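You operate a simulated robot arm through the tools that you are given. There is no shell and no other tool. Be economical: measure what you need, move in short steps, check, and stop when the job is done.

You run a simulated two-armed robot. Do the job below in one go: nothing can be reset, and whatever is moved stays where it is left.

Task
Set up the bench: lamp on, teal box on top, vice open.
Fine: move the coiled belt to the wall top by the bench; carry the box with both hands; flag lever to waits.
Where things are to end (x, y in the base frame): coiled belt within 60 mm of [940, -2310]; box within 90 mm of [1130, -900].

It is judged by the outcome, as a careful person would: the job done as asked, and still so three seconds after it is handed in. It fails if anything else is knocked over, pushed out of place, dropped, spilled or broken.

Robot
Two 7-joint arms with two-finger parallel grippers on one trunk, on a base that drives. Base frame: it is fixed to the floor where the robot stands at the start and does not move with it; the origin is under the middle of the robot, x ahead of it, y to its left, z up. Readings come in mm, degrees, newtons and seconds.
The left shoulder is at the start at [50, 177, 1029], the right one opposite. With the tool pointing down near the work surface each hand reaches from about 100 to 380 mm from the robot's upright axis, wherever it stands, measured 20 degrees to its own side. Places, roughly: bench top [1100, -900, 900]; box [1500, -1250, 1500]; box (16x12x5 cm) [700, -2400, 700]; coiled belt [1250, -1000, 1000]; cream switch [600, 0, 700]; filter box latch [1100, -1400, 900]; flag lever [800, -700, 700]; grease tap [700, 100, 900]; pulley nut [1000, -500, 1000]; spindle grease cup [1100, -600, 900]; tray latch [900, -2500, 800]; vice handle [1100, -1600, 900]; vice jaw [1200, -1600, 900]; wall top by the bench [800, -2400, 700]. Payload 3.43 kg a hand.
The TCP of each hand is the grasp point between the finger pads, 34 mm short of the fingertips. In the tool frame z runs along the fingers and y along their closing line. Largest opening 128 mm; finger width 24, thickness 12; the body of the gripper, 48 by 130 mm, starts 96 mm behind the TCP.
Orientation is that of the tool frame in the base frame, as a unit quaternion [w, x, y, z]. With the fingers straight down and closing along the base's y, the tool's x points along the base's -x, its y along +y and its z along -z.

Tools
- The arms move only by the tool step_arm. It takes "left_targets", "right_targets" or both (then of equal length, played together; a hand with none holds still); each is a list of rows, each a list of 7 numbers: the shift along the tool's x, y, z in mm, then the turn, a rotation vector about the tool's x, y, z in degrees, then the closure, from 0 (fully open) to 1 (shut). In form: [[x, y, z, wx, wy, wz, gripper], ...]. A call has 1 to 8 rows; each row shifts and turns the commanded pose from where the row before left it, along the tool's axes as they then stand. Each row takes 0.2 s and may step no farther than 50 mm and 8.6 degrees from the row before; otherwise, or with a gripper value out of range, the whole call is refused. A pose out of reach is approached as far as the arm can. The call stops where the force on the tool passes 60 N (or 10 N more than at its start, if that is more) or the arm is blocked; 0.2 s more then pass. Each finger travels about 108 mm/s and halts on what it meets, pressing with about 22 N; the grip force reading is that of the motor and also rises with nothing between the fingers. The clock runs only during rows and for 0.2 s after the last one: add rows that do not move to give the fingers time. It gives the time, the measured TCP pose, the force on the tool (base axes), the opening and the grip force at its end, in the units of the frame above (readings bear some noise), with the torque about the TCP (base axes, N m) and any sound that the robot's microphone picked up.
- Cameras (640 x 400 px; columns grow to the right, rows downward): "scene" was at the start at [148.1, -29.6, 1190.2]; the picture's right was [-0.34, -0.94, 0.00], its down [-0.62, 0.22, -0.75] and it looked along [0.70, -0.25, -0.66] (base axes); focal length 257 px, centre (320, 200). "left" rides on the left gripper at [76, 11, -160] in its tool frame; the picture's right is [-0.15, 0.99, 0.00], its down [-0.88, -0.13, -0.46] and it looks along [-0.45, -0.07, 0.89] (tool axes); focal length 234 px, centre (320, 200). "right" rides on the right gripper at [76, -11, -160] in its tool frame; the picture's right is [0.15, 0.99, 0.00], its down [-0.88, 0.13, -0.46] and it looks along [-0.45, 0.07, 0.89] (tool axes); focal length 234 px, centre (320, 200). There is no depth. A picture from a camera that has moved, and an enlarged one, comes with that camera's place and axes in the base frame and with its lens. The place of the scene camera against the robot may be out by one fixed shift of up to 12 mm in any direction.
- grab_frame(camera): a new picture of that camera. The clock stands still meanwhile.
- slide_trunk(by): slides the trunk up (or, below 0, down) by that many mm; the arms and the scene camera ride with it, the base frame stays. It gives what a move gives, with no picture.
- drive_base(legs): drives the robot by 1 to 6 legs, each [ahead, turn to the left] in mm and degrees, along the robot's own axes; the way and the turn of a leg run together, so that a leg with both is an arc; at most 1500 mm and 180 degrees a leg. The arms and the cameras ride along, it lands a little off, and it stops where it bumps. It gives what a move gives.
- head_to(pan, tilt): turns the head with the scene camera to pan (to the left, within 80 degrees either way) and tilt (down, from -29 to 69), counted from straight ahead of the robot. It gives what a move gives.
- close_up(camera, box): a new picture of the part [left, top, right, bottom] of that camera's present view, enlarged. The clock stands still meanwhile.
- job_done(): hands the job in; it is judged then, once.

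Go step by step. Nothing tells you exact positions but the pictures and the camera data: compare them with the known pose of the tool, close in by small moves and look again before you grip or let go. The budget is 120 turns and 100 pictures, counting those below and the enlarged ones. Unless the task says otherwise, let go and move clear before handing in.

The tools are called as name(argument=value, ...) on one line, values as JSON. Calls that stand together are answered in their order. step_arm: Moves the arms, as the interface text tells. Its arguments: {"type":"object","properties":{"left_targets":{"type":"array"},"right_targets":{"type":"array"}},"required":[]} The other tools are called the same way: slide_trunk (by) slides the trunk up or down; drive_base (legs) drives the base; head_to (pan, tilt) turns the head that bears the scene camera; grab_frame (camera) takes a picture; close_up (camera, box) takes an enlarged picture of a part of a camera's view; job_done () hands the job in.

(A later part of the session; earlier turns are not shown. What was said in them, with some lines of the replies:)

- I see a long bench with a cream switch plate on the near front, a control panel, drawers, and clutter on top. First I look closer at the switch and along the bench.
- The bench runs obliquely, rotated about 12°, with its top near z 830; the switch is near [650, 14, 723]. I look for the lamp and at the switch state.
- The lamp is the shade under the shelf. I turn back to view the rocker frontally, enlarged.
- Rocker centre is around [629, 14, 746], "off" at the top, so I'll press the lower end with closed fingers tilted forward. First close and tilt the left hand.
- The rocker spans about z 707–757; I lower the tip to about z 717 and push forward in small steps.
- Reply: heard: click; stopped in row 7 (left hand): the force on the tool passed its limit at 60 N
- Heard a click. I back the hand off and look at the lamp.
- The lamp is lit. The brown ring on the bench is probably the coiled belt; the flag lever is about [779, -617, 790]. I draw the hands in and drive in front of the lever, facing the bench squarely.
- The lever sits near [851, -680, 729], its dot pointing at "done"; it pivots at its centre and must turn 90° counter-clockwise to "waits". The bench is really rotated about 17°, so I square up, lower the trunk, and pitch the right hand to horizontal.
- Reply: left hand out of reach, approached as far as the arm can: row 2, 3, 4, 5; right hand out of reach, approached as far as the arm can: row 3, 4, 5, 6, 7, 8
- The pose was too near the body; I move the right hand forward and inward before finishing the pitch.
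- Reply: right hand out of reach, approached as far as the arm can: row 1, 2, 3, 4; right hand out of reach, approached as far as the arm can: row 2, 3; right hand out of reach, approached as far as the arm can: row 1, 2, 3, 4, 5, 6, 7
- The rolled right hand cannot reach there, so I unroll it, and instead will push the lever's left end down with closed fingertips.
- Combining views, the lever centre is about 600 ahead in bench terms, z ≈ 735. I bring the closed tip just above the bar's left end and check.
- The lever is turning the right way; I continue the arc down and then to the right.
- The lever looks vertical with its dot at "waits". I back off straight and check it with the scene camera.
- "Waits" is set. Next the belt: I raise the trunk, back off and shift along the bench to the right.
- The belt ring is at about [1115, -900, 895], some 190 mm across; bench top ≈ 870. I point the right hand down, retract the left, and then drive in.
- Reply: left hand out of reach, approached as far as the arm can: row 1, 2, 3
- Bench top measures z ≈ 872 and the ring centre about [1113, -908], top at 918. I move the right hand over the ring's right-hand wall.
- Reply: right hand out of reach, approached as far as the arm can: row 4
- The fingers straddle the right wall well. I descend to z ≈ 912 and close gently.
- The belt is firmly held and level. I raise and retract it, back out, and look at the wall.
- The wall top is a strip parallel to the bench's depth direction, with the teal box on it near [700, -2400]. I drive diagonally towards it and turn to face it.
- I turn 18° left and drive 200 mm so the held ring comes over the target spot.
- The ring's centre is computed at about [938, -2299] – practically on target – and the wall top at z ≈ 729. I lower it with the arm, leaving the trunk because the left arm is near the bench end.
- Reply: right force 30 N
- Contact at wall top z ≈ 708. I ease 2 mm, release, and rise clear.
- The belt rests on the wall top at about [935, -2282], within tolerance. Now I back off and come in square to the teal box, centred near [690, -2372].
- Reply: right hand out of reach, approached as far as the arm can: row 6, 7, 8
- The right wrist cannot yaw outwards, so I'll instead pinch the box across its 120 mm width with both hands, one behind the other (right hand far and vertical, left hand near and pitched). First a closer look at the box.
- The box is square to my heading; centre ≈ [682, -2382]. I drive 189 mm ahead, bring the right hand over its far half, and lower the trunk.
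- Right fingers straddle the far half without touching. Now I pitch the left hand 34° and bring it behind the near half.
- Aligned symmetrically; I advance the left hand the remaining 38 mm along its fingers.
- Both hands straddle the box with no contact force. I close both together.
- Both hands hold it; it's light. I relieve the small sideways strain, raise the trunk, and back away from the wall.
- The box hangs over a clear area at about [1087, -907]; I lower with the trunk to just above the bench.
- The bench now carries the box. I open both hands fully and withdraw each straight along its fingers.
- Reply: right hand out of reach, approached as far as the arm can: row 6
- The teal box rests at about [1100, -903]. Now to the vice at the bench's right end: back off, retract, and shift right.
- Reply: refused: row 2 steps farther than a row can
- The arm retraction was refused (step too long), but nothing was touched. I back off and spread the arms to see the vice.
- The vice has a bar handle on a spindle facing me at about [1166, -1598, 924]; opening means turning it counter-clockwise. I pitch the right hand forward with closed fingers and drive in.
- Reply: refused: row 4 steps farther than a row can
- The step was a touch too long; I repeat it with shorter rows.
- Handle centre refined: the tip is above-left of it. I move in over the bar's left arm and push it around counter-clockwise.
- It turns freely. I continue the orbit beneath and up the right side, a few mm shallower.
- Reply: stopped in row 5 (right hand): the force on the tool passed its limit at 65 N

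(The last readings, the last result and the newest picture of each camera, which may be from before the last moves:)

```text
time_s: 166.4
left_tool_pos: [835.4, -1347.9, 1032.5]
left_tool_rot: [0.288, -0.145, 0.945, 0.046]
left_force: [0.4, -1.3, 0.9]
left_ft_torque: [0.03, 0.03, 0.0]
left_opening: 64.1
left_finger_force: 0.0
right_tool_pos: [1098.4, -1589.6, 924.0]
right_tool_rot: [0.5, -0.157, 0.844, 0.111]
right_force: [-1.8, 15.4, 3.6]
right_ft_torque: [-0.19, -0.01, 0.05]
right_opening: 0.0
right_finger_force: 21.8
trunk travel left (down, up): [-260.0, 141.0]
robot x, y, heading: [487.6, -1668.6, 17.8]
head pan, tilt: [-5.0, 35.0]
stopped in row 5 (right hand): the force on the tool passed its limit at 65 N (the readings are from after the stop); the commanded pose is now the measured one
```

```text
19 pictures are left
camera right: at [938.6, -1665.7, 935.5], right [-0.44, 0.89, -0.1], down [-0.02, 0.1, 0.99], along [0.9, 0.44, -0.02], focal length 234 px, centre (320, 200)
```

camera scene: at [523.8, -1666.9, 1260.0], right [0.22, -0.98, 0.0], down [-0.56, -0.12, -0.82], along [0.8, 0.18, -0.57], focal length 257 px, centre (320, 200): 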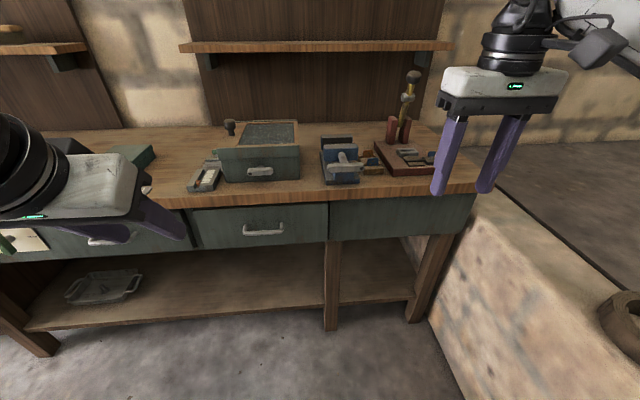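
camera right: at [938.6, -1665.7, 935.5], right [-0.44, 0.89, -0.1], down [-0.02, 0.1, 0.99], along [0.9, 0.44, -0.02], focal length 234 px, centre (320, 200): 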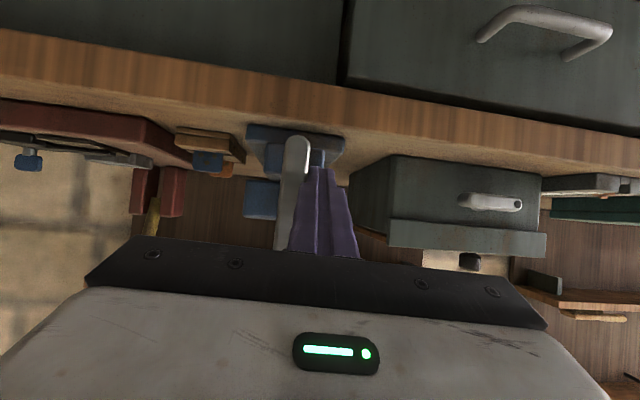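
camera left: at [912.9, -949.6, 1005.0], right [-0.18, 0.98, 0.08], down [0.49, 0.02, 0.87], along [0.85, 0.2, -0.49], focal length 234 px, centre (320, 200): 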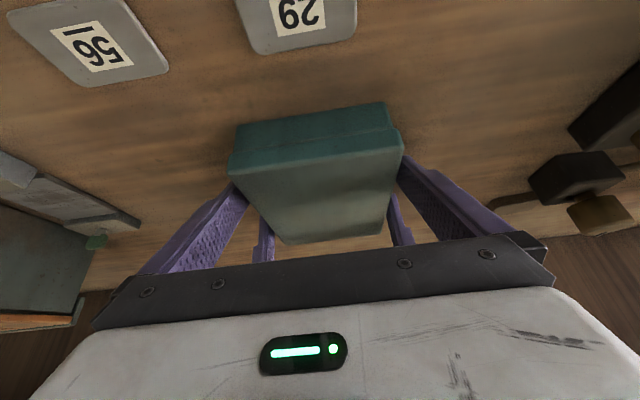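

The handle met a firm stop at vertical (a quarter turn). I ease off and look at the jaws.

step_arm(right_targets=[[0, 10, 0, 0, 0, 0, 1], [0, 0, -40, 0, 0, 0, 1], [0, 0, -45, 0, 0, 0, 1], [-20, 0, -40, 0, 0, 0, 1], [0, -45, 0, 0, 0, 0, 1], [0, -45, 0, 0, 0, 0, 1], [0, -45, 0, 0, 0, 0, 1], [0, -45, 0, 0, 0, 0, 1]])

close_up(camera="scene", box=[270, 90, 430, 210])

```text
time_s: 168.2
left_tool_pos: [834.1, -1347.7, 1033.3]
left_tool_rot: [0.29, -0.145, 0.945, 0.046]
left_force: [0.7, -0.1, 0.3]
left_ft_torque: [-0.02, 0.04, 0.0]
left_opening: 63.8
left_finger_force: 0.0
right_tool_pos: [1068.9, -1791.3, 994.5]
right_tool_rot: [0.499, -0.153, 0.846, 0.105]
right_force: [0.7, -1.2, 0.3]
right_ft_torque: [0.01, -0.01, 0.01]
right_opening: 0.0
right_finger_force: 21.9
trunk travel left (down, up): [-260.0, 141.0]
robot x, y, heading: [489.9, -1667.3, 17.9]
head pan, tilt: [-5.0, 35.0]
```

```text
3.33 times, centred on (350, 150) of scene
camera zoom: at [641.6, -1627.6, 1260.0], right [0.22, -0.97, 0.0], down [-0.56, -0.13, -0.82], along [0.8, 0.18, -0.57], focal length 857 px, centre (220, 367)
```

zoom: 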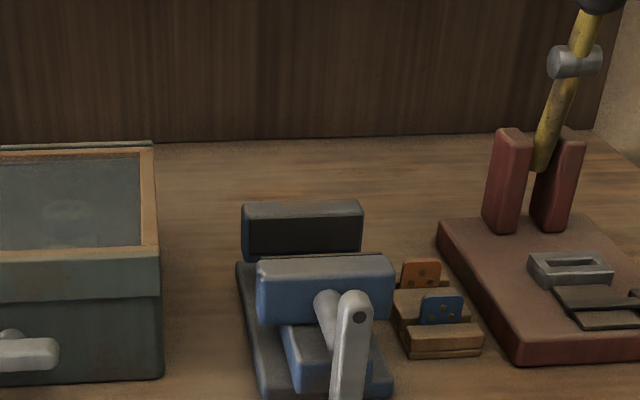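

The jaw has moved outwards with the quarter turn. To be sure the stop is real, I press the handle's upper end from the right as well.

step_arm(right_targets=[[0, 43, 0, 0, 0, 0, 1], [0, 43, 0, 0, 0, 0, 1], [0, 43, 0, 0, 0, 0, 1], [-12.3, 0, 42, 0, 0, 0, 1], [-12.3, 0, 42, 0, 0, 0, 1], [0, 0, 0, 0, 0, 0, 1]])

grab_frame(camera="right")

```text
time_s: 169.6
left_tool_pos: [834.5, -1347.5, 1034.1]
left_tool_rot: [0.289, -0.145, 0.945, 0.046]
left_force: [-0.4, -0.1, 0.6]
left_ft_torque: [0.04, -0.02, -0.01]
left_opening: 64.1
left_finger_force: 0.0
right_tool_pos: [1102.1, -1639.9, 980.9]
right_tool_rot: [0.5, -0.153, 0.846, 0.105]
right_force: [-0.5, 0.6, 0.8]
right_ft_torque: [0.02, 0.03, 0.0]
right_opening: 0.4
right_finger_force: 22.0
trunk travel left (down, up): [-260.0, 141.0]
robot x, y, heading: [490.0, -1668.1, 17.8]
head pan, tilt: [-5.0, 35.0]
```

```text
17 pictures are left
camera right: at [942.2, -1713.7, 991.7], right [-0.43, 0.9, -0.1], down [-0.02, 0.11, 0.99], along [0.9, 0.43, -0.03], focal length 234 px, centre (320, 200)
```

right: 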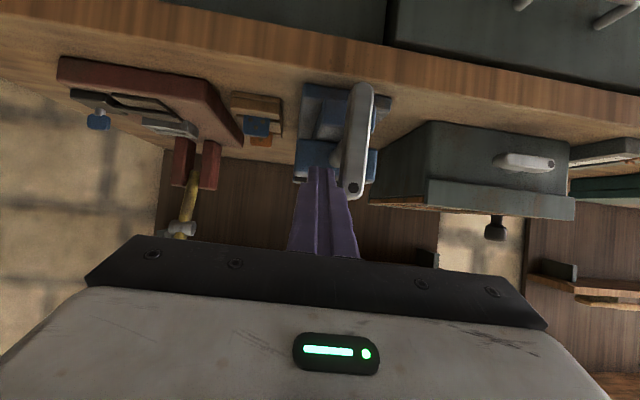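

step_arm(right_targets=[[0, 6, 0, 0, 0, 0, 1], [0, 5, 0, 0, 0, 0, 1], [0, 5, 0, 0, 0, 0, 1], [0, 5, 0, 0, 0, 0, 1], [0, 5, 0, 0, 0, 0, 1], [0, 0, 0, 0, 0, 0, 1]])

grab_frame(camera="right")

```text
time_s: 171.0
left_tool_pos: [832.6, -1347.8, 1033.1]
left_tool_rot: [0.29, -0.146, 0.945, 0.046]
left_force: [0.1, 0.3, 0.0]
left_ft_torque: [0.01, -0.02, -0.04]
left_opening: 64.0
left_finger_force: 0.0
right_tool_pos: [1100.1, -1632.3, 980.5]
right_tool_rot: [0.501, -0.136, 0.851, 0.082]
right_force: [-4.3, -17.5, 2.3]
right_ft_torque: [-0.35, 0.04, -0.31]
right_opening: 0.0
right_finger_force: 21.3
trunk travel left (down, up): [-260.0, 141.0]
robot x, y, heading: [492.3, -1666.1, 17.8]
head pan, tilt: [-5.0, 35.0]
stopped in row 6 (right hand): the force on the tool passed its limit at 61 N (the readings are from after the stop); the commanded pose is now the measured one
```

```text
16 pictures are left
camera right: at [936.6, -1696.9, 993.5], right [-0.38, 0.92, -0.12], down [-0.01, 0.13, 0.99], along [0.93, 0.38, -0.04], focal length 234 px, centre (320, 200)
```

right: 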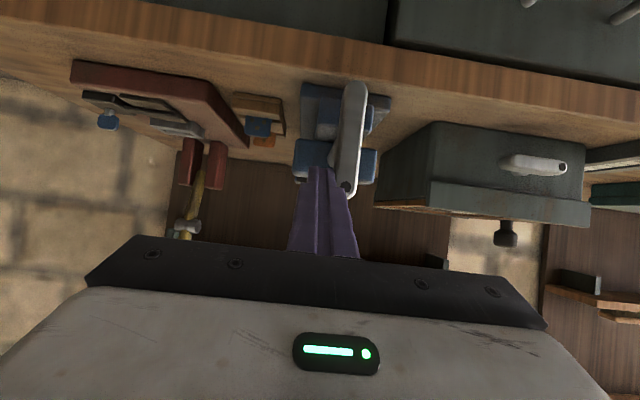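

The stop is real: the vice is fully open. I withdraw the hand, back the robot off and check everything.

step_arm(right_targets=[[0, -10, 0, 0, 0, 0, 1], [0, 0, -45, 0, 0, 0, 1], [0, 0, -45, 0, 0, 0, 1], [0, 0, -45, 0, 0, 0, 1], [0, -40, 0, 0, 0, 0, 0.6], [0, -40, 0, 0, 0, 0, 0.6]])

drive_base(legs=[[-450, 0]])

head_to(pan=10, tilt=20)

grab_frame(camera="scene")

```text
time_s: 172.4
left_tool_pos: [834.1, -1348.5, 1033.3]
left_tool_rot: [0.289, -0.145, 0.945, 0.046]
left_force: [-0.5, 0.6, -0.2]
left_ft_torque: [0.01, -0.02, -0.04]
left_opening: 64.1
left_finger_force: 0.1
right_tool_pos: [1017.5, -1751.8, 1044.9]
right_tool_rot: [0.501, -0.14, 0.85, 0.087]
right_force: [0.3, -0.7, -0.3]
right_ft_torque: [-0.01, 0.03, -0.03]
right_opening: 51.2
right_finger_force: 0.1
trunk travel left (down, up): [-260.0, 141.0]
robot x, y, heading: [489.5, -1669.9, 17.8]
head pan, tilt: [-5.0, 35.0]
```

```text
time_s: 175.1
left_tool_pos: [410.2, -1484.9, 1032.9]
left_tool_rot: [0.289, -0.142, 0.946, 0.045]
left_force: [0.5, 0.0, 1.0]
left_ft_torque: [-0.01, -0.03, -0.02]
left_opening: 63.8
left_finger_force: 0.1
right_tool_pos: [591.8, -1888.0, 1046.1]
right_tool_rot: [0.5, -0.137, 0.851, 0.086]
right_force: [0.0, -0.2, -0.7]
right_ft_torque: [0.01, -0.01, 0.01]
right_opening: 51.2
right_finger_force: 0.1
trunk travel left (down, up): [-260.0, 141.0]
robot x, y, heading: [61.1, -1802.3, 17.3]
head pan, tilt: [-5.0, 35.0]
```

```text
time_s: 175.9
left_tool_pos: [409.7, -1484.2, 1032.7]
left_tool_rot: [0.288, -0.143, 0.946, 0.045]
left_force: [-0.1, 0.6, 0.3]
left_ft_torque: [0.03, -0.02, 0.01]
left_opening: 63.9
left_finger_force: 0.0
right_tool_pos: [591.4, -1889.0, 1045.0]
right_tool_rot: [0.501, -0.137, 0.85, 0.086]
right_force: [-0.3, 1.1, -0.5]
right_ft_torque: [0.0, 0.01, 0.0]
right_opening: 51.2
right_finger_force: 0.0
trunk travel left (down, up): [-260.0, 141.0]
robot x, y, heading: [59.9, -1803.3, 17.0]
head pan, tilt: [10.0, 20.0]
```

```text
15 pictures are left
camera scene: at [212.6, -1739.8, 1283.7], right [0.46, -0.89, 0.0], down [-0.3, -0.16, -0.94], along [0.83, 0.43, -0.34], focal length 257 px, centre (320, 200)
```

scene: 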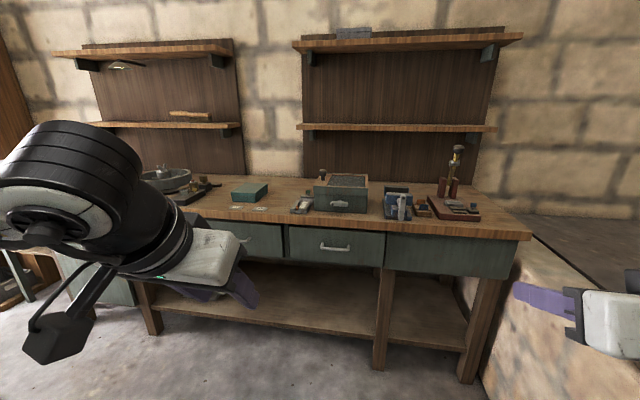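

close_up(camera="scene", box=[60, 40, 300, 220])

close_up(camera="scene", box=[280, 130, 500, 250])

head_to(pan=-60, tilt=35)

grab_frame(camera="scene")

```text
2.22 times, centred on (180, 130) of scene
camera zoom: at [212.6, -1739.8, 1283.7], right [0.46, -0.89, 0.0], down [-0.3, -0.16, -0.94], along [0.83, 0.43, -0.34], focal length 571 px, centre (631, 356)
```

zoom: 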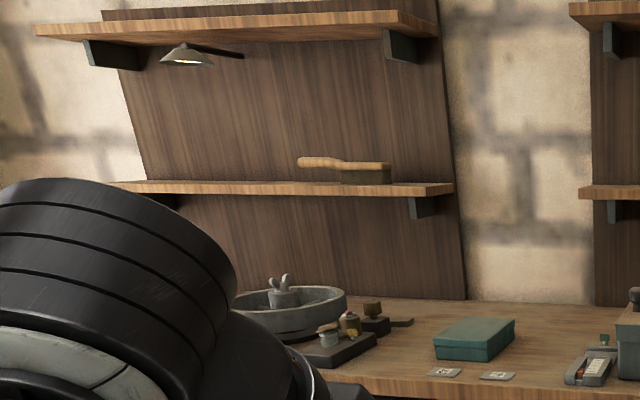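

```text
2.91 times, centred on (390, 190) of scene
camera zoom: at [212.6, -1739.8, 1283.7], right [0.46, -0.89, 0.0], down [-0.3, -0.16, -0.94], along [0.83, 0.43, -0.34], focal length 748 px, centre (116, 229)
```

zoom: 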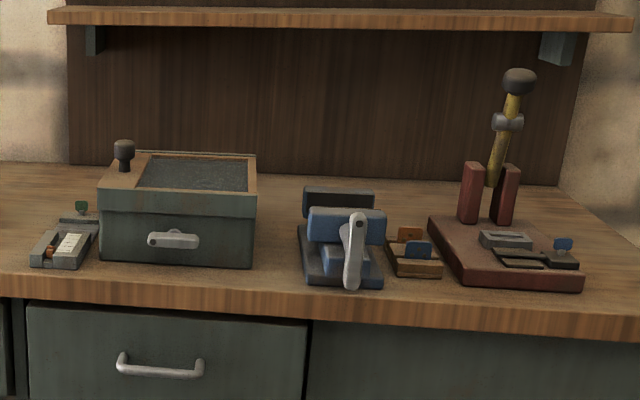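

```text
time_s: 177.3
left_tool_pos: [410.5, -1483.9, 1033.0]
left_tool_rot: [0.288, -0.142, 0.946, 0.045]
left_force: [-0.3, 0.3, 0.8]
left_ft_torque: [0.03, -0.02, 0.02]
left_opening: 63.9
left_finger_force: 0.0
right_tool_pos: [591.5, -1889.3, 1045.5]
right_tool_rot: [0.5, -0.138, 0.851, 0.086]
right_force: [0.3, -0.1, -0.2]
right_ft_torque: [-0.02, -0.01, -0.01]
right_opening: 51.3
right_finger_force: 0.1
trunk travel left (down, up): [-260.0, 141.0]
robot x, y, heading: [62.0, -1801.6, 17.5]
head pan, tilt: [-60.0, 35.0]
```

```text
12 pictures are left
camera scene: at [194.6, -1842.2, 1259.9], right [-0.68, -0.74, 0.0], down [-0.42, 0.39, -0.82], along [0.6, -0.55, -0.57], focal length 257 px, centre (320, 200)
```

scene: 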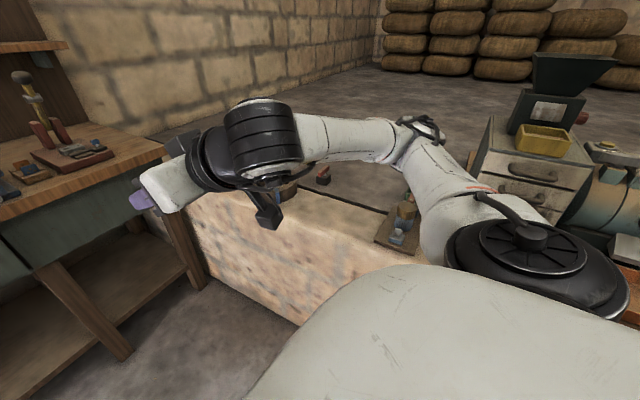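

The lamp is lit, the box is on the bench, the vice is open, and the lever and belt are where I left them. Both hands are empty and clear, so I hand in.

job_done()

```text
The job is handed in.
```

The bench is set up as asked, with nothing else seen knocked over or moved, and I have handed the job in.

- **Lamp:** on.
- **Flag lever:** at "waits".
- **Coiled belt:** on the wall top at about [935, -2282], roughly 30 mm from its target. On my last look the arm mostly hid it; it was in place when I had last seen it clearly.
- **Teal box:** carried with both hands and set on the bench at about [1100, -903], roughly 30 mm from its target.
- **Vice:** open. The handle reached a firm stop after a quarter turn and the jaws moved apart.
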